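You operate a simulated robot arm through the tools that you are given. There is no shell and no other tool. Be economical: measure what you need, move in short steps, check, and stop when the job is done.

You are at the controls of a simulated robot arm. One attempt, no reset.

JOB
Fetch the clear beaker labelled "W25" from the pane of the light panel and stand it on the right rollers. Take the marker from the shelf of the tester bench and put it on the shelf of the sample table. Put the brown box marked "Day 5" from the top of the tester bench on the shelf of the tester bench and the brown box labelled "Day 7" on the middle left shelf of the wall rack. Put the yellow roll from the top of the tester bench on the lower right shelf of the wall rack and the white roll on the shelf of the tester bench. Take the green box on the middle right shelf of the wall rack and put it away on the shelf of the box table. Do these in any order. Set down upright: clear beaker, roll.

The check looks at the end state, three seconds after you hand in, the way a careful person would. Anything else that was tipped, shoved, dropped, spilled or broken makes it a failure.

ROBOT AND FRAMES
A 7-joint arm with a fingered hand on a trunk, on a base that drives. Base frame: it is fixed to the floor where the robot stands at the start and does not move with it; the origin is under the middle of the robot, x ahead of it, y to its left, z up; the surface under the hand at the start is at about z = 620. Units: mm, degrees, N and s.
Its first joint turns from -69.0 to 172.0 degrees. Places, roughly: brown box [-250, 3750, 750]; clear beaker [500, 0, 750]; green box [-2250, 3500, 1250]; lower right shelf of the wall rack [-2300, 3400, 800]; marker (3x3x7 cm) [-400, 3200, 300]; middle left shelf of the wall rack [-3200, 3200, 1200]; right rollers [-3600, -600, 600]; roll [-750, 3500, 750]; shelf of the box table [1100, -5400, 400]; shelf of the sample table [2500, 700, 400]; shelf of the tester bench [-500, 3500, 300]. Payload 5 kg.
The TCP is the grasp point between the finger pads, 32 mm short of the fingertips. In the tool frame z runs along the fingers and y along their closing line. The gripper opens to 160 mm. The gripper's body begins 89 mm behind the TCP. The gripper is a hand of 3 fingers: y runs from the thumb to the fingers, the wrist lies at [0, 0, -252] in the tool frame, and closing takes about 1.5 s.
Orientation is told as [roll, pitch, yaw] about the base's x, y, z axes, in that order, counted from this pose: with the fingers straight down and closing along the base's y, the tool's x points along the base's -x, its y along +y and its z along -z.

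CONTROLS
- The arm moves only by the tool drive_tool. Its argument "increments" is a list of rows, each a list of 6 numbers: the shift along the tool's x, y, z in units of 20 mm (1.0 is 20 mm), then the turn, a rotation vector about the tool's x, y, z in units of 4 degrees (1.0 is 4 degrees). In form: [[dx, dy, dz, wx, wy, wz], ...]. A call has 1 to 12 rows; each row shifts and turns the commanded pose from where the row before left it, along the tool's axes as they then stand. "fingers" is the opening, from 0 (shut) to 1 (fully open), set as the call begins (left out, the last holds). A call with a number of a shift or a turn outside -1 to 1 is refused whole. A row lasts 0.2 s, in which the tool goes at most 50 mm and 8.6 degrees; a call with a longer step from one row to the next is refused whole, and so is a gripper value outside its range. Where a pose cannot be reached the arm comes as near as it can. A force on the tool above 40 N (or 10 N above the force at the start of the call, whichever is more), or a blocked arm, ends the call early, and 0.2 s more pass. Each finger travels about 108 mm/s and halts on what it meets, pressing with about 30 N; the grip force reading is that of the motor and also rises with nothing between the fingers. The clock runs only during rows and for 0.2 s after the last one: add rows that do not move to give the fingers time. The reply holds the time, the measured pose of the TCP, the force on the tool along the base axes, the opening and the grip force, in the units named above and with some noise, with the torque about the TCP (base axes, N m) and any sound that the robot's microphone picked up.
- Cameras (640 x 400 px; columns grow to the right, rows downward): "scene" is now at [133.1, -7.3, 1271.9]; the picture's right is [0.10, -1.00, -0.00], its down [-0.69, -0.07, -0.72] and it looks along [0.72, 0.07, -0.69] (base axes); focal length 248 px, centre (320, 200). "wrist" rides on the gripper at [65, -4, -116] in the tool frame; the picture's right is [0.06, 1.00, 0.00], its down [-0.87, 0.05, -0.49] and it looks along [-0.49, 0.03, 0.87] (tool axes); focal length 261 px, centre (320, 200). There is no depth. A picture from a camera that has moved, and an enlarged one, comes with that camera's place and axes in the base frame and with its lens. The place of the scene camera against the robot may be out by one fixed shift of up to 25 mm in any direction.
- capture(camera): a new picture of that camera. The clock stands still meanwhile.
- lift_body(by): slides the trunk up (or, below 0, down) by that many mm; the arm and the scene camera ride with it, the base frame stays. It gives what a move gives, with no picture.
- steer(legs): drives the robot by 1 to 6 legs, each [ahead, left, turn to the left] in mm, mm and degrees, along the robot's own axes; the way and the turn of a leg run together, so that a leg with both is an arc; at most 1500 mm and 180 degrees a leg. The arm and the cameras ride along, it lands a little off, and it stops where it bumps. It gives what a move gives.
- move_fingers(finger1, finger2, thumb_bend): sets how far each is bent, from 0 (flat) to 1 (curled in); at 0.3 the hand is open as for a grip, at 0.7 the pads meet at the TCP. One left out holds its place. A second passes; each finger stops where it meets its share of the squeeze, and holds until it gets a number again. A gripper value or a shape takes the hand back. It gives what a move gives, with no picture; readings hold the bend of each and the force on the fingers (four entries, about 0 where the hand has none), thumb and palm.
- grasp_type(shape): the hand has 3 fingers and takes this shape, open, in about a second: jaw (thumb against the fingers, like two jaws); tri (thumb and two fingers); tip (a fingertip pinch); poke (one finger out to press); point (the index stretched); flat (the hand flat); cup (the hand cupped); fist (a fist). The gripper value then closes the fingers along that shape, each until it touches; the sizes above hold for jaw. It gives what a move gives, with no picture.
- head_to(pan, tilt): turns the head with the scene camera to pan (to the left, within 86 degrees either way) and tilt (down, from -29 to 69), counted from straight ahead of the robot. It gives what a move gives.
- zoom(camera, box): a new picture of the part [left, top, right, bottom] of that camera's present view, enlarged. The clock stands still meanwhile.
- finish_job(): hands the job in; it is judged then, once.

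Work in short steps. Places have to be worked out from the pictures, the camera data and where the tool is seen: move nearer, look again, correct. Check each grasp and each placing, and mend what went wrong. You have 207 turns and 184 pictures in all, those below and enlarged ones among them. Open the gripper and draw the arm clear of the work before you hand the job in, unless the task says otherwise.

The tools are called after "Request:" as a command line: name --pt "numbers of a row" for each row, then --argument value for the rest, lists and objects as JSON in quotes. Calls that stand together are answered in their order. drive_tool: Moves the arm, as the interface text tells. Its arguments: {"type":"object","properties":{"increments":{"type":"array"},"fingers":{"type":"number"}},"required":["increments"]} The other tools are called the same way: lift_body (by) slides the trunk up or down; grasp_type (shape) gives the hand a shape; move_fingers (finger1, finger2, thumb_bend) moves the fingers one by one; steer (legs) drives the base; head_to (pan, tilt) turns the head that bears the scene camera; capture (camera) takes a picture; zoom (camera, box) takes an enlarged picture of a part of a camera's view; finish_job () hands the job in.

At the start:

```text
time: 0.0
tool_pos: [736.3, 136.0, 937.9]
ee_rot: [0.0, 0.0, 0.0]
force: [0.8, 0.6, -0.3]
ft_torque: [-0.02, -0.01, 0.02]
grip_width: 159.9
grip_force: 0.0
shape: jaw
bend: [0.3, 0.3, 0.3]
finger forces: [0.1, 0.0, 0.1, 0.1, 0.0, 0.0]
trunk travel left (down, up): [-450.0, 490.0]
robot x, y, heading: [0.1, 2.5, 0.2]
head pan, tilt: [5.7, 43.8]
```

scene: 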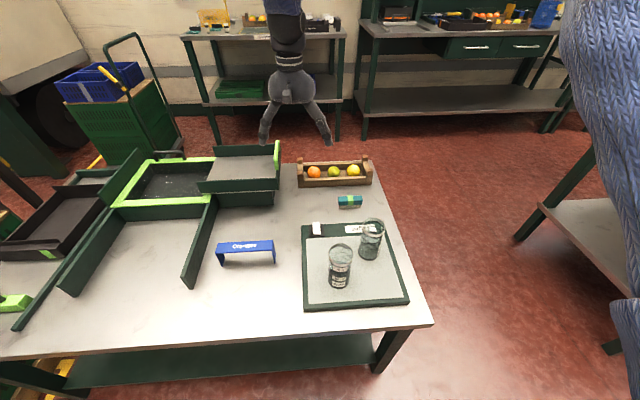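
wrist: 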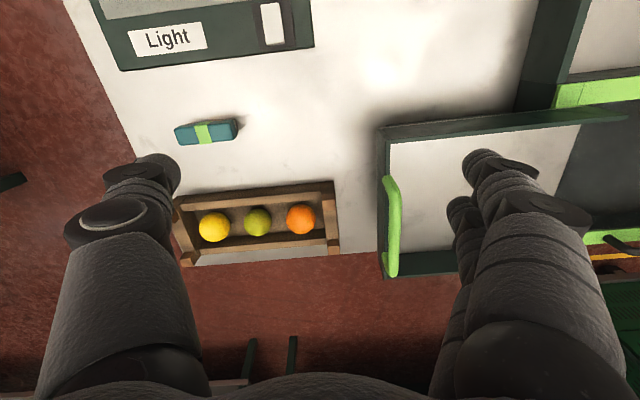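

Two clear beakers stand on the light panel. I zoom in to read their labels.

Request:
zoom --camera "scene" --box '[290, 200, 420, 310]'

```text
3.64 times, centred on (355, 255) of scene
camera zoom: at [133.1, -7.3, 1271.9], right [0.1, -1.0, 0.0], down [-0.69, -0.07, -0.72], along [0.72, 0.07, -0.69], focal length 901 px, centre (193, 0)
```

zoom: 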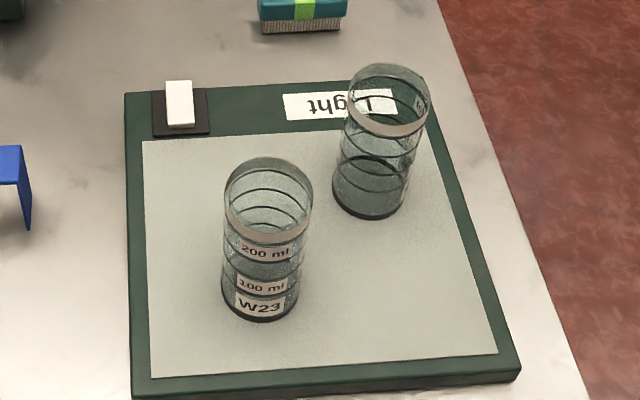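

The near beaker is W23, so the far one, at about (570, -110) with its rim at z≈766, should be W25. I move the tool above it, staying high, then look with the wrist camera.

Request:
drive_tool --pt "0.69 -1 0 0 0 0" --pt "0.69 -1 0 0 0 0" --pt "0.69 -1 0 0 0 0" --pt "0.69 -1 0 0 0 0" --pt "0.69 -1 0 0 0 0" --pt "0.69 -1 0 0 0 0" --pt "0.69 -1 0 0 0 0" --pt "0.69 -1 0 0 0 0" --pt "0.69 -1 0 0 0 0" --pt "0.69 -1 0 0 0 0" --pt "0.69 -1 0 0 0 0" --pt "0.69 -1 0 0 0 0" --fingers 1

Request:
capture --camera "wrist"

Request:
capture --camera "scene"

```text
time: 2.6
tool_pos: [569.1, -103.6, 936.7]
ee_rot: [0.0, 0.0, 0.1]
force: [-0.8, 1.2, -0.7]
ft_torque: [-0.01, 0.02, 0.0]
grip_width: 160.1
grip_force: 0.1
shape: jaw
bend: [0.3, 0.3, 0.3]
finger forces: [0.0, 0.0, 0.1, 0.0, 0.1, 0.1]
trunk travel left (down, up): [-450.0, 490.0]
robot x, y, heading: [0.8, -2.8, -0.1]
head pan, tilt: [5.7, 43.8]
```

```text
180 pictures are left
camera wrist: at [503.8, -109.0, 1052.5], right [-0.06, 1.0, 0.0], down [0.87, 0.05, 0.49], along [0.49, 0.03, -0.87], focal length 261 px, centre (320, 200)
```

wrist: 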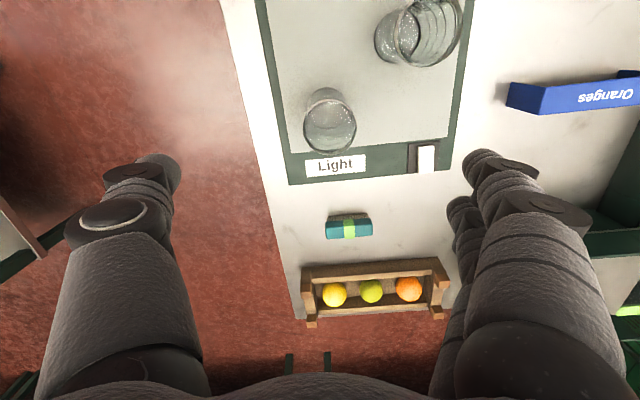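

```text
179 pictures are left
camera scene: at [132.7, -7.7, 1271.9], right [0.1, -1.0, 0.0], down [-0.69, -0.07, -0.72], along [0.72, 0.07, -0.69], focal length 248 px, centre (320, 200)
```

scene: 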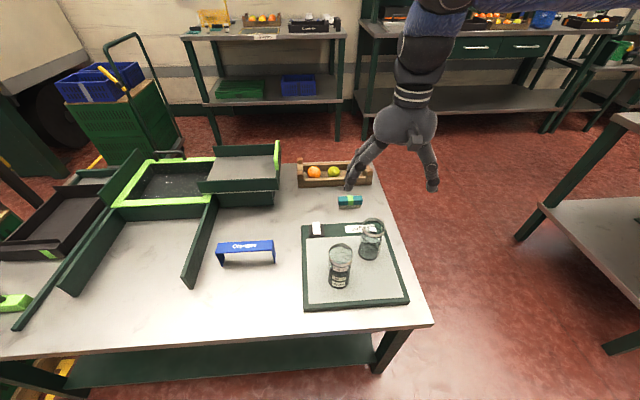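

From the wrist view the beaker axis is near (571, -96) with a diameter of about 57 mm. I descend around it with the fingers open, then check.

Request:
drive_tool --pt "0 0.4 1 0 0 0" --pt "0 0 1 0 0 0" --pt "0 0 1 0 0 0" --pt "0 0 1 0 0 0" --pt "0 0 1 0 0 0" --pt "0 0 1 0 0 0" --pt "0 0 1 0 0 0" --pt "0 0 1 0 0 0" --pt "0 0 1 0 0 0"

Request:
capture --camera "wrist"

Request:
zoom --camera "scene" --box '[290, 170, 450, 300]'

```text
time: 4.6
tool_pos: [569.1, -96.0, 756.4]
ee_rot: [-0.1, 0.0, 0.1]
force: [1.0, 0.3, -0.5]
ft_torque: [-0.01, 0.01, 0.0]
grip_width: 159.6
grip_force: 0.1
shape: jaw
bend: [0.3, 0.3, 0.3]
finger forces: [0.0, 0.0, 0.1, 0.0, 0.0, 0.0]
trunk travel left (down, up): [-450.0, 490.0]
robot x, y, heading: [-1.5, -0.1, 0.0]
head pan, tilt: [5.7, 43.8]
```

```text
178 pictures are left
camera wrist: at [504.9, -100.8, 872.5], right [-0.06, 1.0, 0.0], down [0.87, 0.05, 0.49], along [0.49, 0.03, -0.87], focal length 261 px, centre (320, 200)
```

wrist: 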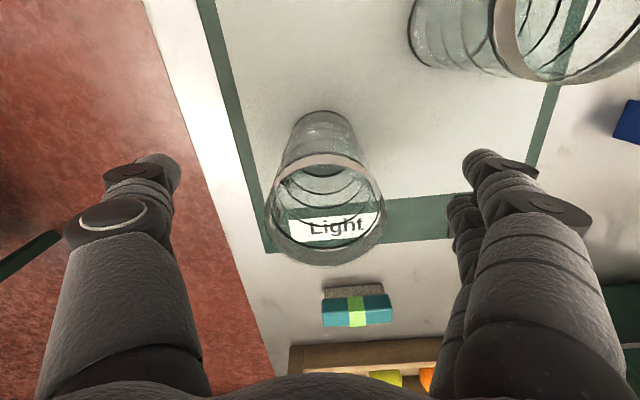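

```text
3.08 times, centred on (370, 235) of scene
camera zoom: at [133.3, -7.6, 1271.9], right [0.1, -1.0, 0.0], down [-0.69, -0.07, -0.72], along [0.72, 0.07, -0.69], focal length 763 px, centre (166, 92)
```

zoom: 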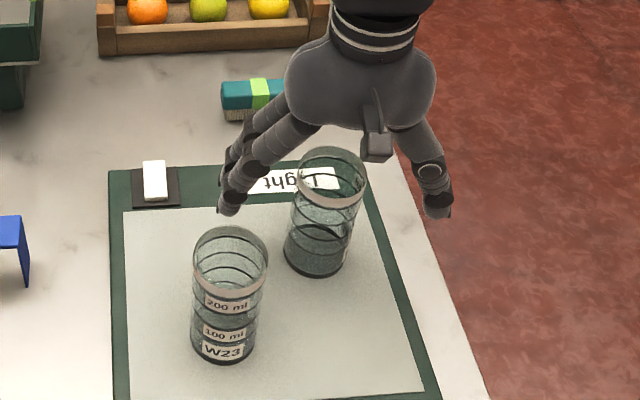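

The beaker is centred between the fingers. I go down about 50 mm and close.

Request:
drive_tool --pt "-0.15 0.1 1 0 0 0" --pt "0 0 1 0 0 0" --pt "0 0 0.5 0 0 0"

Request:
drive_tool --pt "0 0 0 0 0 0" --pt "0 0 0 0 0 0" --pt "0 0 0 0 0 0" --pt "0 0 0 0 0 0" --pt "0 0 0 0 0 0" --pt "0 0 0 0 0 0" --pt "0 0 0 0 0 0" --pt "0 0 0 0 0 0" --fingers 0

Request:
capture --camera "wrist"

```text
time: 5.4
tool_pos: [572.6, -94.0, 707.1]
ee_rot: [0.0, -0.1, 0.0]
force: [0.6, -0.9, 0.2]
ft_torque: [-0.01, 0.0, 0.0]
grip_width: 160.1
grip_force: 0.1
shape: jaw
bend: [0.3, 0.3, 0.3]
finger forces: [0.0, 0.0, 0.0, 0.1, 0.1, 0.0]
trunk travel left (down, up): [-450.0, 490.0]
robot x, y, heading: [-1.2, 2.7, -0.2]
head pan, tilt: [5.7, 43.8]
```

```text
time: 7.2
tool_pos: [573.2, -94.5, 706.9]
ee_rot: [0.0, 0.0, 0.0]
force: [0.1, 0.9, -0.7]
ft_torque: [-0.01, 0.01, 0.01]
grip_width: 46.9
grip_force: 30.2
shape: jaw
bend: [0.73, 0.73, 0.7]
finger forces: [12.7, 13.9, 0.0, 0.0, 27.3, 0.1]
trunk travel left (down, up): [-450.0, 490.0]
robot x, y, heading: [1.0, -0.2, 0.0]
head pan, tilt: [5.7, 43.8]
```

```text
176 pictures are left
camera wrist: at [507.9, -99.0, 822.9], right [-0.06, 1.0, 0.0], down [0.87, 0.05, 0.49], along [0.49, 0.03, -0.87], focal length 261 px, centre (320, 200)
```

wrist: 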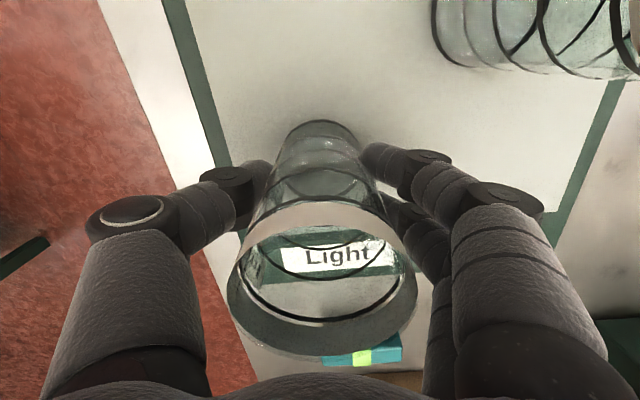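

The grasp is good: 47 mm wide, 30 N. I raise the trunk, back away and turn toward the rollers.

Request:
lift_body --by 200

Request:
steer --legs '[[-700, 0, 0]]'

Request:
head_to --pan 0 --tilt 25

Request:
capture --camera "scene"

Request:
capture --camera "wrist"

```text
time: 9.4
tool_pos: [573.4, -94.4, 907.9]
ee_rot: [0.0, -0.1, -0.1]
force: [0.4, -1.4, -0.3]
ft_torque: [0.0, 0.0, 0.0]
grip_width: 47.2
grip_force: 30.5
shape: jaw
bend: [0.73, 0.73, 0.7]
finger forces: [12.8, 13.9, 0.1, 0.0, 27.2, 0.0]
trunk travel left (down, up): [-650.0, 290.0]
robot x, y, heading: [1.5, -0.5, 0.1]
head pan, tilt: [5.7, 43.8]
```

```text
time: 13.2
tool_pos: [-124.9, -93.8, 908.2]
ee_rot: [-0.1, 0.0, 0.1]
force: [0.3, 0.8, -0.9]
ft_torque: [0.0, 0.0, 0.03]
grip_width: 47.0
grip_force: 30.0
shape: jaw
bend: [0.73, 0.73, 0.7]
finger forces: [12.8, 13.9, 0.0, 0.0, 27.2, 0.0]
trunk travel left (down, up): [-650.0, 290.0]
robot x, y, heading: [-698.7, -3.6, 0.1]
head pan, tilt: [5.7, 43.8]
```

```text
time: 14.0
tool_pos: [-123.8, -94.6, 907.5]
ee_rot: [-0.1, 0.0, 0.1]
force: [-0.6, 0.2, -1.3]
ft_torque: [-0.02, 0.02, 0.01]
grip_width: 47.1
grip_force: 29.7
shape: jaw
bend: [0.73, 0.73, 0.7]
finger forces: [12.8, 14.0, 0.1, 0.0, 27.2, 0.0]
trunk travel left (down, up): [-650.0, 290.0]
robot x, y, heading: [-694.0, 1.6, 0.2]
head pan, tilt: [0.0, 25.0]
```

```text
175 pictures are left
camera scene: at [-554.3, -16.0, 1500.6], right [0.0, -1.0, 0.0], down [-0.42, 0.0, -0.91], along [0.91, 0.0, -0.42], focal length 248 px, centre (320, 200)
```

scene: 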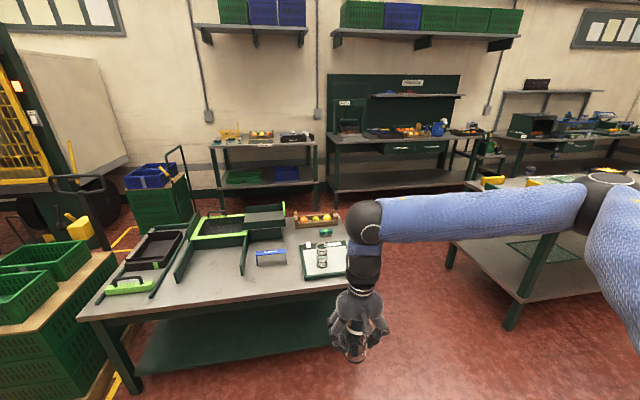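

```text
174 pictures are left
camera wrist: at [-189.6, -98.8, 1022.9], right [-0.06, 1.0, 0.0], down [0.87, 0.06, 0.49], along [0.49, 0.03, -0.87], focal length 261 px, centre (320, 200)
```

wrist: 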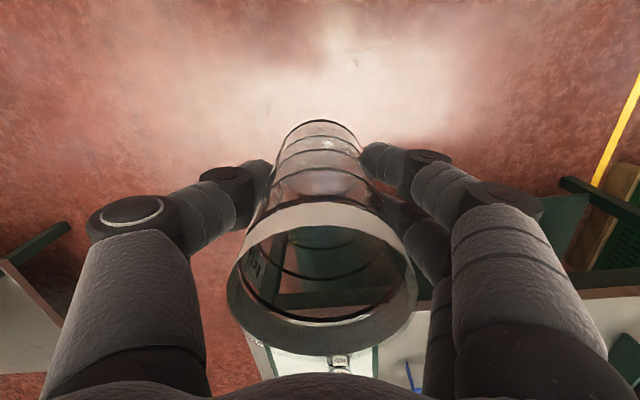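

Beaker is held. I turn left 90° and look, to map the tester bench and rack side.

Request:
steer --legs '[[-300, 0, 90]]'

Request:
capture --camera "scene"

Request:
steer --legs '[[0, 0, 90]]'

Request:
capture --camera "scene"

```text
time: 18.3
tool_pos: [-803.0, 379.9, 907.7]
ee_rot: [0.0, 0.0, 90.9]
force: [-0.4, 0.2, -0.3]
ft_torque: [-0.02, 0.01, -0.02]
grip_width: 47.1
grip_force: 30.2
shape: jaw
bend: [0.73, 0.73, 0.7]
finger forces: [12.1, 14.0, 0.0, 0.0, 27.2, 0.0]
trunk travel left (down, up): [-650.0, 290.0]
robot x, y, heading: [-885.3, -195.0, 91.1]
head pan, tilt: [0.0, 25.0]
cut short: leg 1
```

```text
173 pictures are left
camera scene: at [-888.9, -66.7, 1500.7], right [1.0, 0.02, 0.0], down [0.01, -0.42, -0.91], along [-0.01, 0.91, -0.42], focal length 248 px, centre (320, 200)
```

scene: 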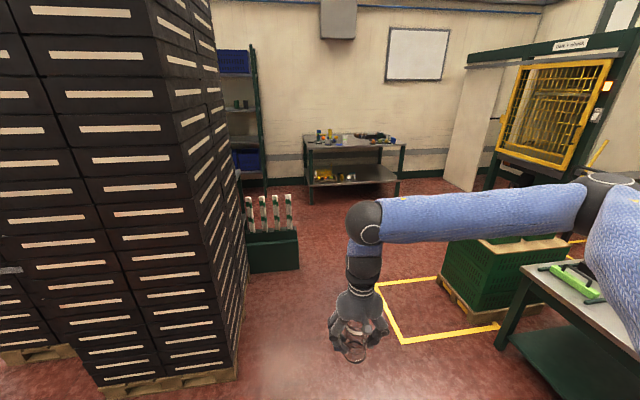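

```text
time: 22.5
tool_pos: [-1459.2, -100.4, 906.4]
ee_rot: [-0.1, -0.1, -180.0]
force: [-0.1, 0.6, -1.2]
ft_torque: [-0.03, 0.0, 0.0]
grip_width: 46.8
grip_force: 30.3
shape: jaw
bend: [0.73, 0.73, 0.7]
finger forces: [11.5, 14.1, 0.0, 0.0, 27.1, 0.0]
trunk travel left (down, up): [-650.0, 290.0]
robot x, y, heading: [-891.7, -192.4, -180.1]
head pan, tilt: [0.0, 25.0]
```

```text
172 pictures are left
camera scene: at [-1029.6, -209.1, 1500.7], right [0.0, 1.0, 0.0], down [0.42, 0.0, -0.91], along [-0.91, 0.0, -0.42], focal length 248 px, centre (320, 200)
```

scene: 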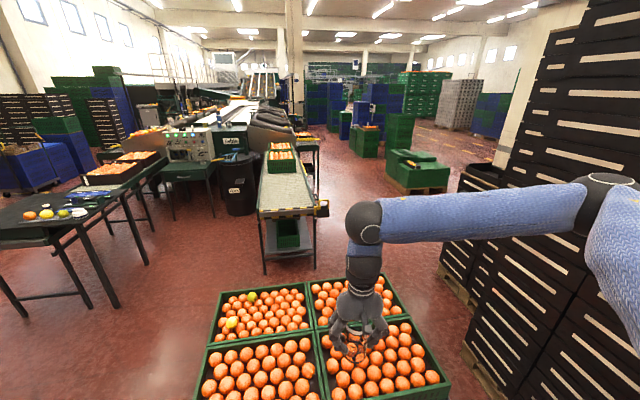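

I zoom in on the conveyor where the rollers should be. I also look down and to the left to see what stopped the drive.

Request:
zoom --camera "scene" --box '[140, 90, 360, 280]'

Request:
head_to --pan 70 --tilt 45

Request:
capture --camera "scene"

Request:
head_to --pan 0 --tilt 55

Request:
capture --camera "scene"

```text
2.11 times, centred on (250, 185) of scene
camera zoom: at [-1029.6, -209.1, 1500.7], right [0.0, 1.0, 0.0], down [0.42, 0.0, -0.91], along [-0.91, 0.0, -0.42], focal length 522 px, centre (467, 232)
```

zoom: 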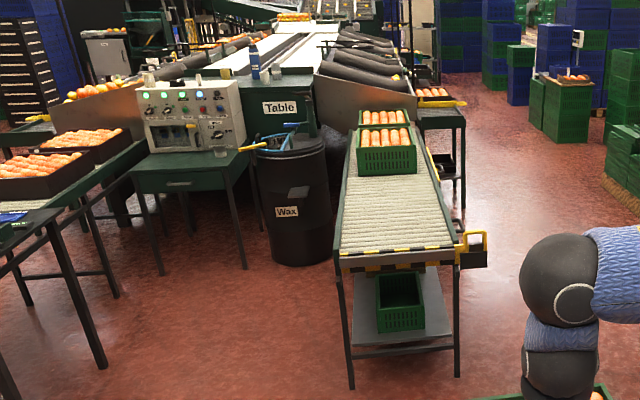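

```text
time: 23.9
tool_pos: [-1459.9, -99.0, 906.7]
ee_rot: [0.0, 0.0, -180.0]
force: [-0.8, -0.1, -0.7]
ft_torque: [0.02, 0.02, 0.03]
grip_width: 46.7
grip_force: 29.7
shape: jaw
bend: [0.73, 0.73, 0.7]
finger forces: [11.5, 14.2, 0.0, 0.0, 27.2, 0.0]
trunk travel left (down, up): [-650.0, 290.0]
robot x, y, heading: [-887.9, -194.0, -180.3]
head pan, tilt: [70.0, 45.0]
```

```text
170 pictures are left
camera scene: at [-965.1, -285.3, 1470.2], right [-0.94, 0.34, 0.0], down [0.24, 0.66, -0.71], along [-0.24, -0.66, -0.71], focal length 248 px, centre (320, 200)
```

scene: 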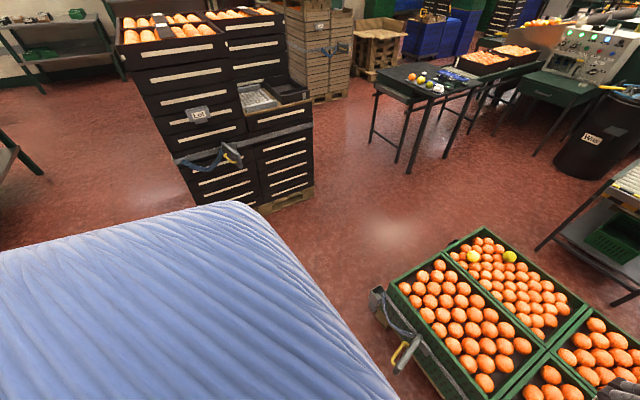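

```text
time: 25.3
tool_pos: [-1458.4, -99.6, 907.6]
ee_rot: [0.0, 0.0, -180.0]
force: [0.7, 0.1, -0.7]
ft_torque: [-0.03, -0.02, -0.01]
grip_width: 46.6
grip_force: 30.3
shape: jaw
bend: [0.73, 0.73, 0.7]
finger forces: [11.5, 14.2, 0.0, 0.1, 27.1, 0.0]
trunk travel left (down, up): [-650.0, 290.0]
robot x, y, heading: [-886.8, -197.0, -180.1]
head pan, tilt: [0.0, 55.0]
```

```text
169 pictures are left
camera scene: at [-1009.4, -209.0, 1456.7], right [0.0, 1.0, 0.0], down [0.82, 0.0, -0.57], along [-0.57, 0.0, -0.82], focal length 248 px, centre (320, 200)
```

scene: 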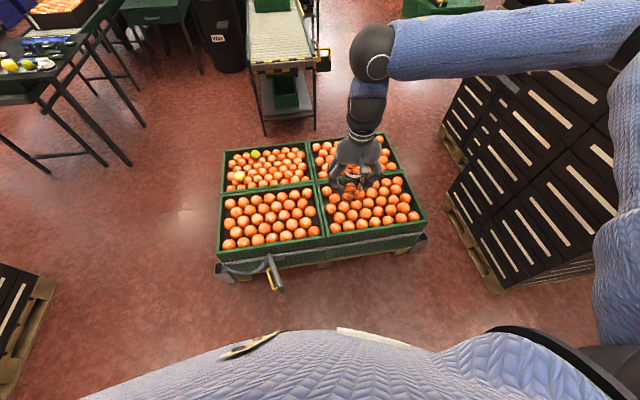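

The conveyor (right rollers) runs from about (-2720, -460) to (-4250, -720). The orange bin lies between it and me. I strafe left, then go ahead along y≈-1180, south of the bin.

Request:
steer --legs '[[0, 950, 0], [1400, 0, 0]]'

Request:
capture --camera "scene"

```text
time: 36.8
tool_pos: [-2842.5, -1059.1, 907.1]
ee_rot: [0.0, 0.0, -180.0]
force: [0.0, -0.2, -1.0]
ft_torque: [0.01, 0.02, 0.0]
grip_width: 46.8
grip_force: 30.1
shape: jaw
bend: [0.73, 0.73, 0.7]
finger forces: [11.7, 14.2, 0.1, 0.0, 27.0, 0.0]
trunk travel left (down, up): [-650.0, 290.0]
robot x, y, heading: [-2266.9, -1153.6, -180.0]
head pan, tilt: [0.0, 55.0]
```

```text
168 pictures are left
camera scene: at [-2390.8, -1167.5, 1456.7], right [0.0, 1.0, 0.0], down [0.82, 0.0, -0.57], along [-0.57, 0.0, -0.82], focal length 248 px, centre (320, 200)
```

scene: 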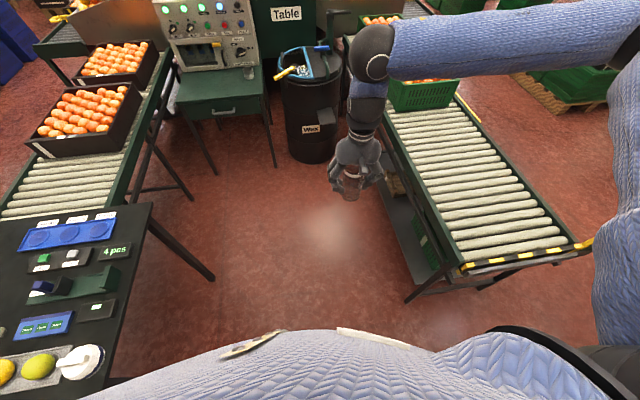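

Conveyor found: its near-left corner is around (-2705, -650) at z≈600. I zoom in to measure the roller pitch.

Request:
zoom --camera "scene" --box '[380, 100, 580, 280]'

```text
2.22 times, centred on (480, 190) of scene
camera zoom: at [-2390.8, -1167.5, 1456.7], right [0.0, 1.0, 0.0], down [0.82, 0.0, -0.57], along [-0.57, 0.0, -0.82], focal length 551 px, centre (-36, 222)
```

zoom: 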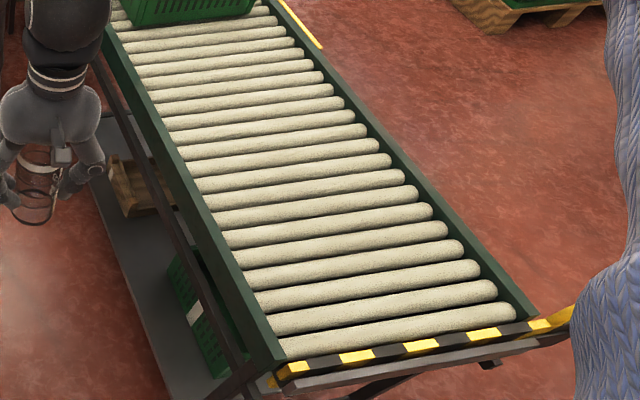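

Roller pitch is about 43 mm and conveyor heading 190.5°. I turn right to face the rollers squarely (heading 100.5°), then strafe left alongside, keeping clear.

Request:
steer --legs '[[0, 0, -79.5], [75, 660, 0]]'

Request:
capture --camera "scene"

Request:
capture --camera "wrist"

```text
time: 43.8
tool_pos: [-2949.0, -621.4, 907.3]
ee_rot: [0.1, 0.1, 100.8]
force: [0.0, -0.3, -0.7]
ft_torque: [-0.02, -0.04, -0.03]
grip_width: 46.7
grip_force: 30.3
shape: jaw
bend: [0.73, 0.73, 0.7]
finger forces: [11.3, 14.5, 0.0, 0.1, 27.0, 0.0]
trunk travel left (down, up): [-650.0, 290.0]
robot x, y, heading: [-2936.7, -1202.4, 100.5]
head pan, tilt: [0.0, 55.0]
```

```text
166 pictures are left
camera scene: at [-2957.1, -1097.4, 1456.7], right [0.98, 0.19, 0.0], down [0.15, -0.8, -0.57], along [-0.11, 0.56, -0.82], focal length 248 px, centre (320, 200)
```

scene: 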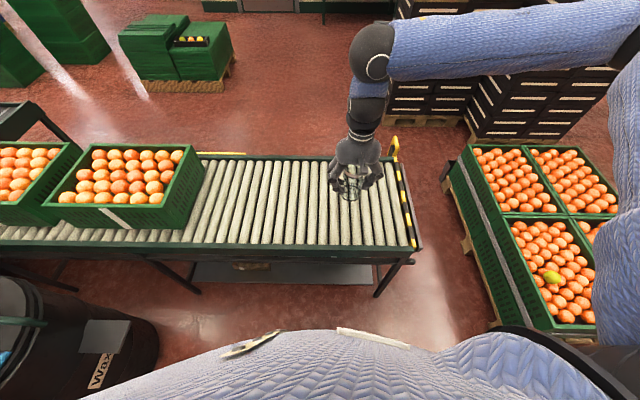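

```text
165 pictures are left
camera wrist: at [-2932.8, -685.9, 1023.0], right [-0.97, -0.25, 0.0], down [-0.22, 0.84, 0.49], along [-0.12, 0.48, -0.87], focal length 261 px, centre (320, 200)
```

wrist: 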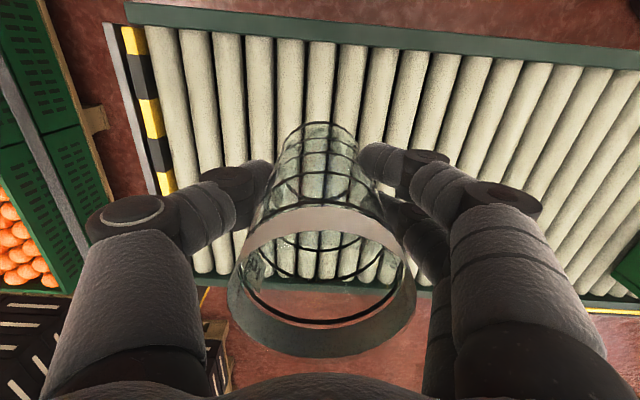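

I move the tool forward 120 mm to the conveyor centreline and lower the trunk most of the way, so the beaker hovers just over the rollers.

Request:
drive_tool --pt "-1 0 0 0 0 0" --pt "-1 0 0 0 0 0" --pt "-1 0 0 0 0 0" --pt "-1 0 0 0 0 0" --pt "-1 0 0 0 0 0" --pt "-1 0 0 0 0 0"

Request:
lift_body --by -205

Request:
zoom --camera "scene" --box '[240, 90, 440, 290]'

Request:
capture --camera "wrist"

```text
time: 45.2
tool_pos: [-2972.8, -503.3, 905.9]
ee_rot: [0.0, 0.1, 100.8]
force: [0.0, 0.2, 0.4]
ft_torque: [-0.01, 0.03, 0.0]
grip_width: 47.1
grip_force: 30.1
shape: jaw
bend: [0.73, 0.73, 0.7]
finger forces: [11.3, 14.4, 0.0, 0.1, 27.2, 0.0]
trunk travel left (down, up): [-650.0, 290.0]
robot x, y, heading: [-2939.4, -1199.4, 101.0]
head pan, tilt: [0.0, 55.0]
```

```text
time: 47.5
tool_pos: [-2970.9, -504.6, 702.6]
ee_rot: [0.0, -0.1, 100.8]
force: [-0.6, -0.3, 5.1]
ft_torque: [0.03, 0.08, 0.01]
grip_width: 47.0
grip_force: 30.0
shape: jaw
bend: [0.73, 0.73, 0.7]
finger forces: [12.1, 15.2, 0.1, 0.1, 28.7, 0.1]
trunk travel left (down, up): [-445.0, 495.0]
robot x, y, heading: [-2936.4, -1201.6, 100.9]
head pan, tilt: [0.0, 55.0]
```

```text
2.00 times, centred on (340, 190) of scene
camera zoom: at [-2956.4, -1097.6, 1251.9], right [0.98, 0.19, 0.0], down [0.15, -0.8, -0.57], along [-0.11, 0.56, -0.82], focal length 496 px, centre (280, 220)
```

zoom: 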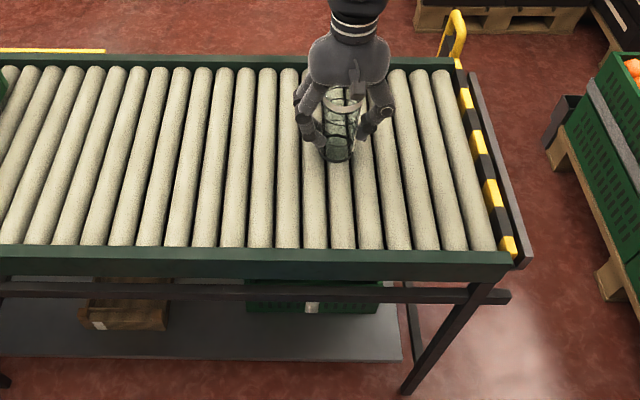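

```text
163 pictures are left
camera wrist: at [-2954.8, -568.0, 818.1], right [-0.97, -0.25, 0.0], down [-0.22, 0.84, 0.49], along [-0.12, 0.48, -0.87], focal length 261 px, centre (320, 200)
```

wrist: 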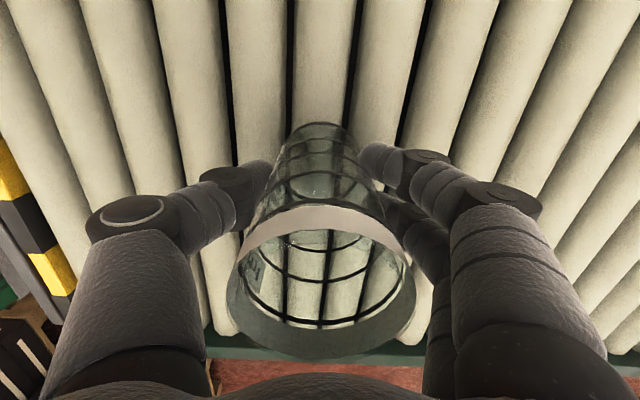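

A 5 N contact shows the base is already touching, right on top of one roller, and contact is at TCP z≈703. I lift 20 mm and shift half a pitch (21 mm) so it straddles two rollers, then check.

Request:
drive_tool --pt "0 0 -1 0 0 0" --pt "0 0.53 0 0 0 0" --pt "0 0.53 0 0 0 0" --pt "0 0 0.5 0 0 0"

Request:
capture --camera "wrist"

Request:
zoom --camera "scene" --box '[290, 110, 390, 220]'

```text
time: 48.5
tool_pos: [-2990.8, -508.8, 711.2]
ee_rot: [0.0, 0.0, 100.8]
force: [-0.5, -0.6, -0.3]
ft_torque: [0.01, 0.03, -0.03]
grip_width: 46.8
grip_force: 30.0
shape: jaw
bend: [0.73, 0.73, 0.7]
finger forces: [11.9, 15.1, 0.0, 0.0, 28.2, 0.0]
trunk travel left (down, up): [-445.0, 495.0]
robot x, y, heading: [-2933.7, -1202.8, 100.9]
head pan, tilt: [0.0, 55.0]
```

```text
162 pictures are left
camera wrist: at [-2975.4, -572.2, 827.5], right [-0.97, -0.25, 0.0], down [-0.22, 0.84, 0.49], along [-0.12, 0.48, -0.87], focal length 261 px, centre (320, 200)
```

wrist: 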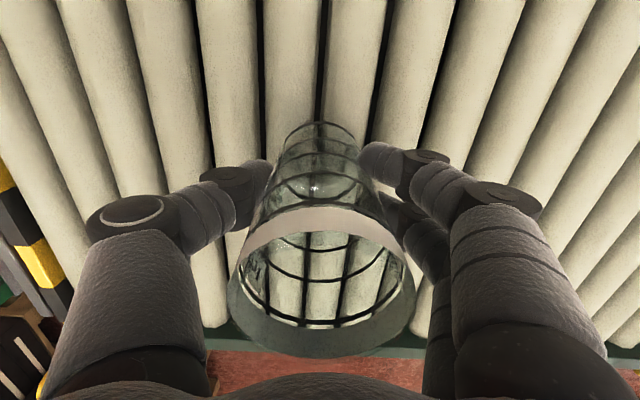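

```text
3.64 times, centred on (340, 165) of scene
camera zoom: at [-2956.2, -1097.2, 1251.7], right [0.98, 0.19, 0.0], down [0.15, -0.81, -0.57], along [-0.11, 0.56, -0.82], focal length 901 px, centre (247, 327)
```

zoom: 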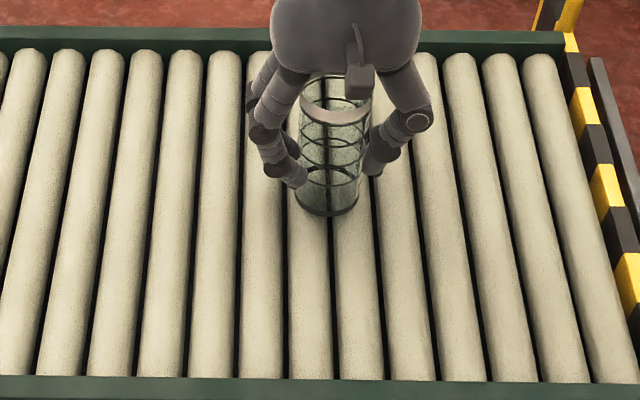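

The gap now runs under the beaker's centre. I lower gently to contact.

Request:
drive_tool --pt "0 0 0.2 0 0 0" --pt "0 0 0.15 0 0 0" --pt "0 0 0.1 0 0 0"

```text
time: 49.2
tool_pos: [-2992.6, -509.3, 702.7]
ee_rot: [0.1, 0.1, 100.9]
force: [-0.3, 0.4, -0.2]
ft_torque: [0.05, -0.01, 0.03]
grip_width: 46.9
grip_force: 29.9
shape: jaw
bend: [0.73, 0.73, 0.7]
finger forces: [12.0, 15.1, 0.0, 0.1, 28.2, 0.0]
trunk travel left (down, up): [-445.0, 495.0]
robot x, y, heading: [-2934.9, -1204.3, 100.8]
head pan, tilt: [0.0, 55.0]
```

No contact yet. I go on down in 1.5 mm steps.

Request:
drive_tool --pt "0 0 0.08 0 0 0" --pt "0 0 0 0 0 0"

Request:
drive_tool --pt "0 0 0.08 0 0 0" --pt "0 0 0 0 0 0"

```text
time: 49.9
tool_pos: [-2991.7, -509.7, 701.6]
ee_rot: [0.0, 0.0, 100.8]
force: [-0.5, 0.6, 7.6]
ft_torque: [0.05, 0.08, 0.01]
grip_width: 46.7
grip_force: 29.5
shape: jaw
bend: [0.73, 0.73, 0.7]
finger forces: [12.2, 15.6, 0.0, 0.1, 29.0, 0.0]
trunk travel left (down, up): [-445.0, 495.0]
robot x, y, heading: [-2936.7, -1203.1, 100.9]
head pan, tilt: [0.0, 55.0]
```

```text
time: 50.5
tool_pos: [-2992.7, -508.9, 702.5]
ee_rot: [0.0, -0.1, 100.8]
force: [0.7, 0.3, 21.7]
ft_torque: [0.05, 0.04, 0.02]
grip_width: 47.2
grip_force: 29.9
shape: jaw
bend: [0.74, 0.74, 0.71]
finger forces: [13.9, 17.4, 0.0, 0.0, 32.9, 0.1]
trunk travel left (down, up): [-445.0, 495.0]
robot x, y, heading: [-2932.9, -1200.3, 100.7]
head pan, tilt: [0.0, 55.0]
```

Contact made. I ease up about 1.5 mm, then open partway gently.

Request:
drive_tool --pt "0 0 -0.07 0 0 0" --pt "0 0 0 0 0 0"

Request:
drive_tool --pt "0 0 0 0 0 0" --pt "0 0 0 0 0 0" --pt "0 0 0 0 0 0" --pt "0 0 0 0 0 0" --fingers 0.4

Request:
drive_tool --pt "0 0 0 0 0 0" --pt "0 0 0 0 0 0" --pt "0 0 0 0 0 0" --pt "0 0 0 0 0 0" --fingers 1

Request:
capture --camera "wrist"

```text
time: 51.0
tool_pos: [-2992.0, -508.1, 701.8]
ee_rot: [0.0, 0.0, 100.9]
force: [0.0, 0.4, 16.2]
ft_torque: [0.08, 0.08, -0.02]
grip_width: 46.9
grip_force: 30.0
shape: jaw
bend: [0.74, 0.74, 0.7]
finger forces: [14.1, 17.5, 0.1, 0.0, 32.1, 0.1]
trunk travel left (down, up): [-445.0, 495.0]
robot x, y, heading: [-2931.8, -1203.5, 100.9]
head pan, tilt: [0.0, 55.0]
```

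```text
time: 52.0
tool_pos: [-2991.8, -508.2, 700.8]
ee_rot: [0.0, 0.1, 100.7]
force: [-0.2, -1.1, 0.3]
ft_torque: [-0.01, 0.01, 0.02]
grip_width: 63.6
grip_force: 0.0
shape: jaw
bend: [0.73, 0.73, 0.7]
finger forces: [0.1, 0.1, 0.0, 0.0, 0.1, 0.0]
trunk travel left (down, up): [-445.0, 495.0]
robot x, y, heading: [-2935.8, -1201.3, 101.0]
head pan, tilt: [0.0, 55.0]
```

```text
time: 53.0
tool_pos: [-2992.3, -508.8, 701.3]
ee_rot: [-0.1, -0.1, 100.8]
force: [0.6, 0.0, -0.3]
ft_torque: [0.02, -0.01, -0.01]
grip_width: 159.7
grip_force: 0.2
shape: jaw
bend: [0.3, 0.3, 0.3]
finger forces: [0.0, 0.0, 0.0, 0.0, 0.0, 0.0]
trunk travel left (down, up): [-445.0, 495.0]
robot x, y, heading: [-2931.0, -1202.4, 100.8]
head pan, tilt: [0.0, 55.0]
```

```text
160 pictures are left
camera wrist: at [-2975.5, -572.2, 817.0], right [-0.97, -0.25, 0.0], down [-0.22, 0.84, 0.49], along [-0.12, 0.48, -0.87], focal length 261 px, centre (320, 200)
```

wrist: 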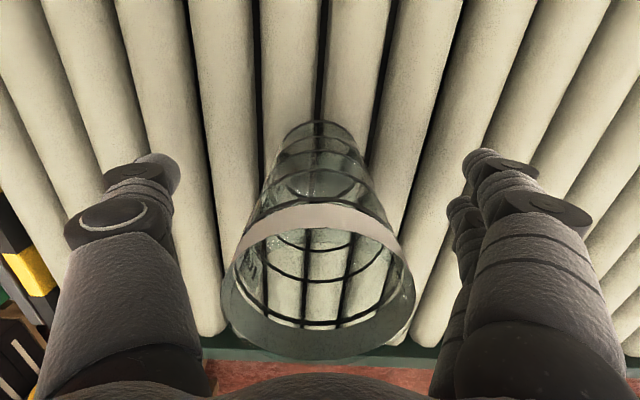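

The beaker stands upright and the hand is clear. I raise the trunk, take a check picture, then return east the way I came.

Request:
lift_body --by 250

Request:
zoom --camera "scene" --box '[240, 120, 440, 250]'

Request:
steer --legs '[[-160, -955, 0], [-160, -955, 0], [0, 0, -10.9]]'

Request:
head_to --pan 0 --tilt 35

Request:
capture --camera "scene"

```text
time: 55.6
tool_pos: [-2991.1, -508.9, 951.6]
ee_rot: [0.0, 0.0, 100.7]
force: [0.2, -1.2, -0.1]
ft_torque: [0.02, -0.03, 0.0]
grip_width: 159.9
grip_force: 0.0
shape: jaw
bend: [0.3, 0.3, 0.3]
finger forces: [0.0, 0.1, 0.0, 0.0, 0.0, 0.0]
trunk travel left (down, up): [-695.0, 245.0]
robot x, y, heading: [-2936.7, -1200.6, 100.9]
head pan, tilt: [0.0, 55.0]
```

```text
3.08 times, centred on (340, 185) of scene
camera zoom: at [-2956.3, -1097.2, 1501.6], right [0.98, 0.19, 0.0], down [0.15, -0.8, -0.57], along [-0.11, 0.56, -0.82], focal length 763 px, centre (258, 246)
```

zoom: 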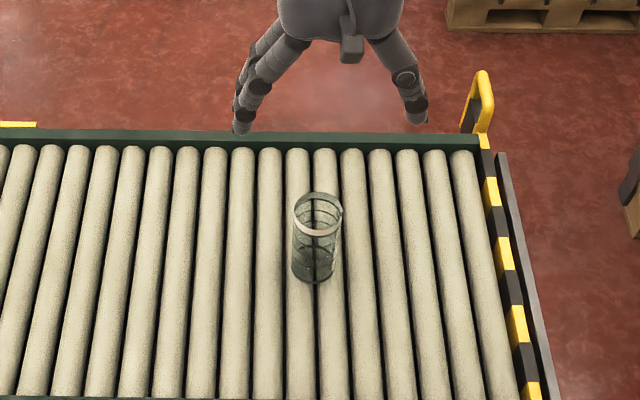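

```text
time: 66.0
tool_pos: [-924.2, -470.1, 951.3]
ee_rot: [0.0, 0.1, 89.7]
force: [-0.2, -0.3, 0.8]
ft_torque: [-0.01, 0.0, -0.02]
grip_width: 160.0
grip_force: 0.1
shape: jaw
bend: [0.3, 0.3, 0.3]
finger forces: [0.1, 0.1, 0.1, 0.0, 0.0, 0.0]
trunk travel left (down, up): [-695.0, 245.0]
robot x, y, heading: [-1003.5, -1164.1, 89.7]
head pan, tilt: [0.0, 55.0]
```

```text
time: 66.9
tool_pos: [-923.8, -470.8, 951.8]
ee_rot: [0.0, 0.0, 89.6]
force: [-0.2, 0.0, 0.1]
ft_torque: [0.01, -0.02, 0.0]
grip_width: 159.8
grip_force: 0.0
shape: jaw
bend: [0.3, 0.3, 0.3]
finger forces: [0.0, 0.2, 0.1, 0.0, 0.0, 0.0]
trunk travel left (down, up): [-695.0, 245.0]
robot x, y, heading: [-1003.4, -1166.1, 89.7]
head pan, tilt: [0.0, 35.0]
```

```text
158 pictures are left
camera scene: at [-1000.6, -1039.5, 1529.9], right [1.0, -0.01, 0.0], down [0.0, -0.57, -0.82], along [0.0, 0.82, -0.57], focal length 248 px, centre (320, 200)
```

scene: 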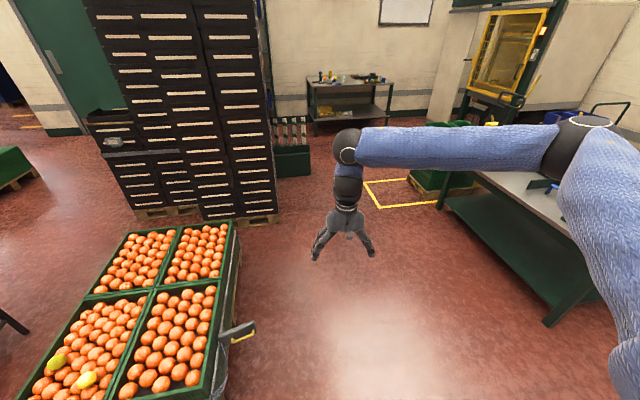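

Beaker is standing fine. I drive north through the free passage toward the tester bench.

Request:
steer --legs '[[1500, -170, 0], [1500, -80, 0]]'

Request:
capture --camera "scene"

```text
refused: leg 1 is longer than a leg can be; nothing moved
```

```text
157 pictures are left
camera scene: at [-1000.6, -1039.5, 1529.9], right [1.0, -0.01, 0.0], down [0.0, -0.57, -0.82], along [0.0, 0.82, -0.57], focal length 248 px, centre (320, 200)
```

scene: 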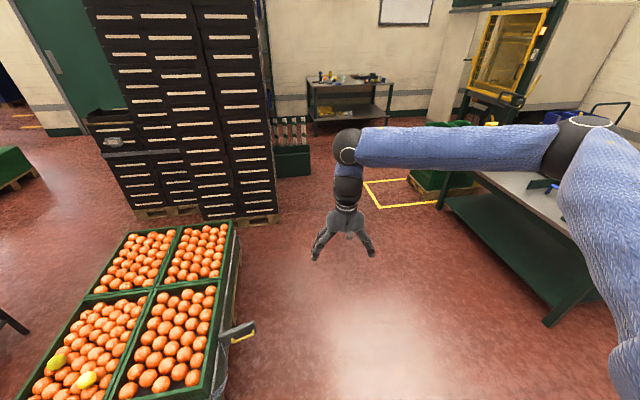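

The leg was too long. I split it.

Request:
steer --legs '[[1480, -170, 0], [1480, -80, 0]]'

Request:
capture --camera "scene"

```text
time: 81.1
tool_pos: [-600.5, 2469.5, 951.8]
ee_rot: [0.0, 0.2, 88.6]
force: [0.3, 0.4, -0.2]
ft_torque: [-0.02, 0.01, -0.01]
grip_width: 159.9
grip_force: 0.1
shape: jaw
bend: [0.3, 0.3, 0.3]
finger forces: [0.0, 0.0, 0.0, 0.1, 0.0, 0.1]
trunk travel left (down, up): [-695.0, 245.0]
robot x, y, heading: [-691.3, 1775.1, 88.3]
head pan, tilt: [0.0, 35.0]
```

```text
156 pictures are left
camera scene: at [-687.5, 1903.0, 1529.9], right [1.0, -0.03, 0.0], down [-0.02, -0.57, -0.82], along [0.02, 0.82, -0.57], focal length 248 px, centre (320, 200)
```

scene: 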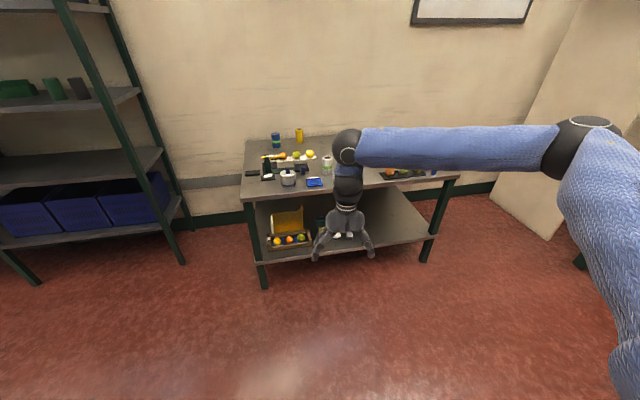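

I zoom in on the tester bench.

Request:
zoom --camera "scene" --box '[235, 115, 355, 200]'

Request:
zoom --camera "scene" --box '[340, 130, 480, 230]'

Request:
zoom --camera "scene" --box '[240, 190, 440, 290]'

Request:
capture --camera "wrist"

```text
4.71 times, centred on (295, 158) of scene
camera zoom: at [-687.5, 1903.0, 1529.9], right [1.0, -0.03, 0.0], down [-0.02, -0.57, -0.82], along [0.02, 0.82, -0.57], focal length 1166 px, centre (438, 400)
```

zoom: 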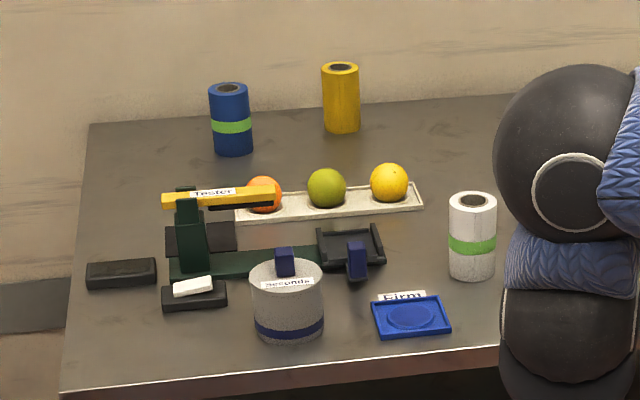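

```text
4.00 times, centred on (410, 180) of scene
camera zoom: at [-687.5, 1903.0, 1529.9], right [1.0, -0.03, 0.0], down [-0.02, -0.57, -0.82], along [0.02, 0.82, -0.57], focal length 992 px, centre (-40, 280)
```

zoom: 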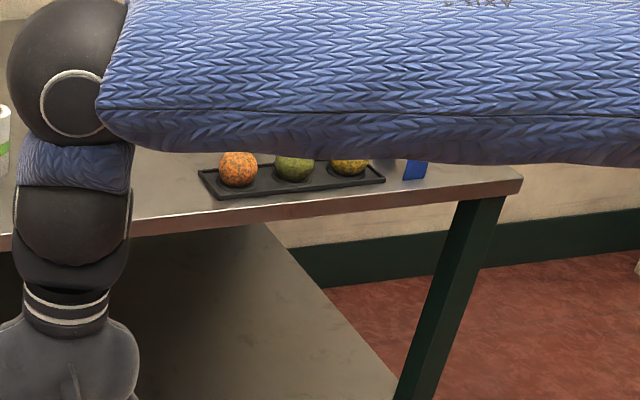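

```text
3.20 times, centred on (340, 240) of scene
camera zoom: at [-687.5, 1903.0, 1529.9], right [1.0, -0.03, 0.0], down [-0.02, -0.57, -0.82], along [0.02, 0.82, -0.57], focal length 793 px, centre (256, 72)
```

zoom: 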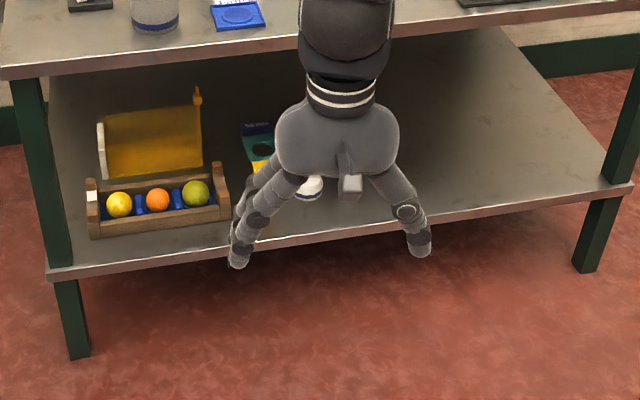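

```text
152 pictures are left
camera wrist: at [-597.7, 2404.3, 1066.8], right [-1.0, -0.04, 0.0], down [-0.03, 0.87, 0.49], along [-0.02, 0.49, -0.87], focal length 261 px, centre (320, 200)
```

wrist: 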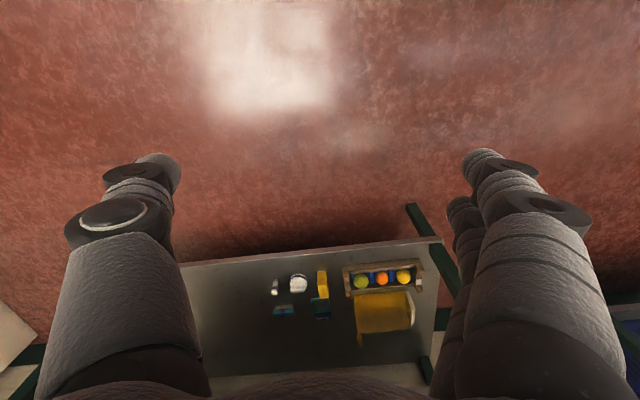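

I zoom the wrist view on the shelf items.

Request:
zoom --camera "wrist" --box '[180, 230, 460, 400]'

Request:
zoom --camera "wrist" --box '[250, 255, 350, 330]'

```text
2.29 times, centred on (320, 315) of wrist
camera zoom: at [-597.7, 2404.3, 1066.8], right [-1.0, -0.04, 0.0], down [-0.03, 0.87, 0.49], along [-0.02, 0.49, -0.87], focal length 596 px, centre (320, -63)
```

zoom: 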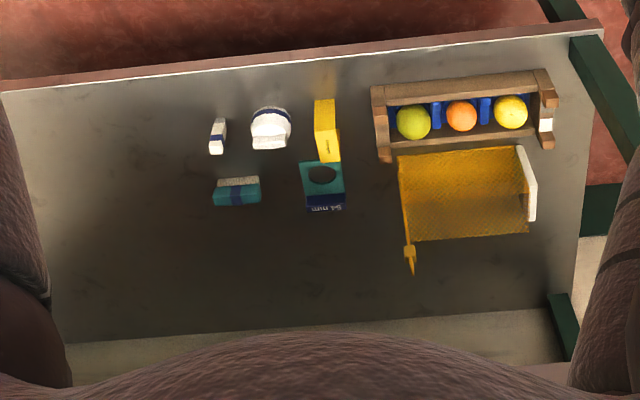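

```text
5.33 times, centred on (300, 292) of wrist
camera zoom: at [-597.7, 2404.3, 1066.8], right [-1.0, -0.04, 0.0], down [-0.03, 0.87, 0.49], along [-0.02, 0.49, -0.87], focal length 1390 px, centre (427, -293)
```

zoom: 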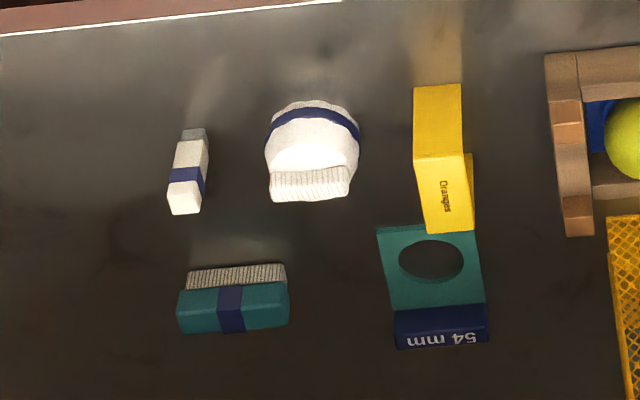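

The marker stands on the shelf at about (-445, 3255), roughly 140 mm in from the front edge. The bench is rotated about 10.7°. I tilt the tool forward 48° so I can work under the top, then look again.

Request:
drive_tool --pt "0 0 0 0 -1 0" --pt "0 0 0 0 -1 0" --pt "0 0 0 0 -1 0" --pt "0 0 0 0 -1 0" --pt "0 0 0 0 -1 0" --pt "0 0 0 0 -1 0" --pt "0 0 0 0 -1 0" --pt "0 0 0 0 -1 0" --pt "0 0 0 0 -1 0" --pt "0 0 0 0 -1 0" --pt "0 0 0 0 -1 0" --pt "0 0 0 0 -1 0"

Request:
capture --camera "scene"

Request:
capture --camera "wrist"

```text
time: 83.7
tool_pos: [-601.9, 2469.8, 951.1]
ee_rot: [-0.2, -48.1, 88.4]
force: [0.1, -0.2, -0.3]
ft_torque: [0.03, -0.02, 0.0]
grip_width: 160.1
grip_force: 0.0
shape: jaw
bend: [0.3, 0.3, 0.3]
finger forces: [0.0, 0.0, 0.0, 0.1, 0.0, 0.0]
trunk travel left (down, up): [-695.0, 245.0]
robot x, y, heading: [-691.2, 1781.5, 88.4]
head pan, tilt: [0.0, 35.0]
```

```text
149 pictures are left
camera scene: at [-688.8, 1902.4, 1530.0], right [1.0, -0.03, 0.0], down [-0.01, -0.57, -0.82], along [0.02, 0.82, -0.57], focal length 248 px, centre (320, 200)
```

scene: 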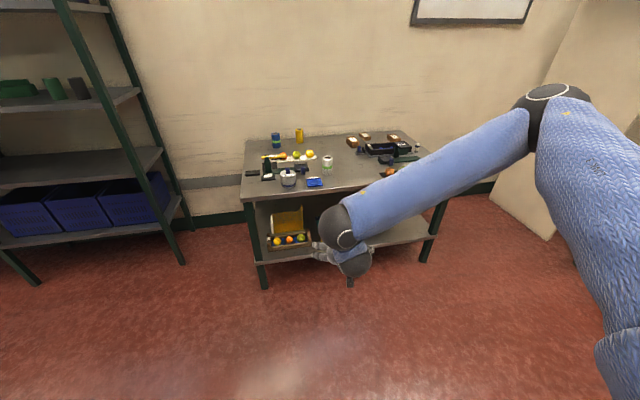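

```text
148 pictures are left
camera wrist: at [-599.9, 2339.6, 980.4], right [-1.0, -0.01, -0.05], down [-0.05, 0.22, 0.97], along [0.0, 0.98, -0.22], focal length 261 px, centre (320, 200)
```

wrist: 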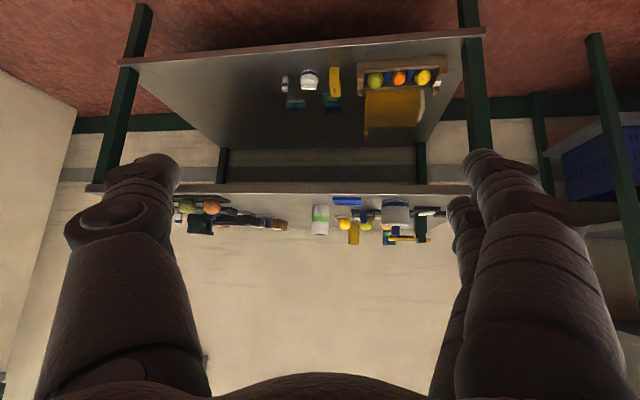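

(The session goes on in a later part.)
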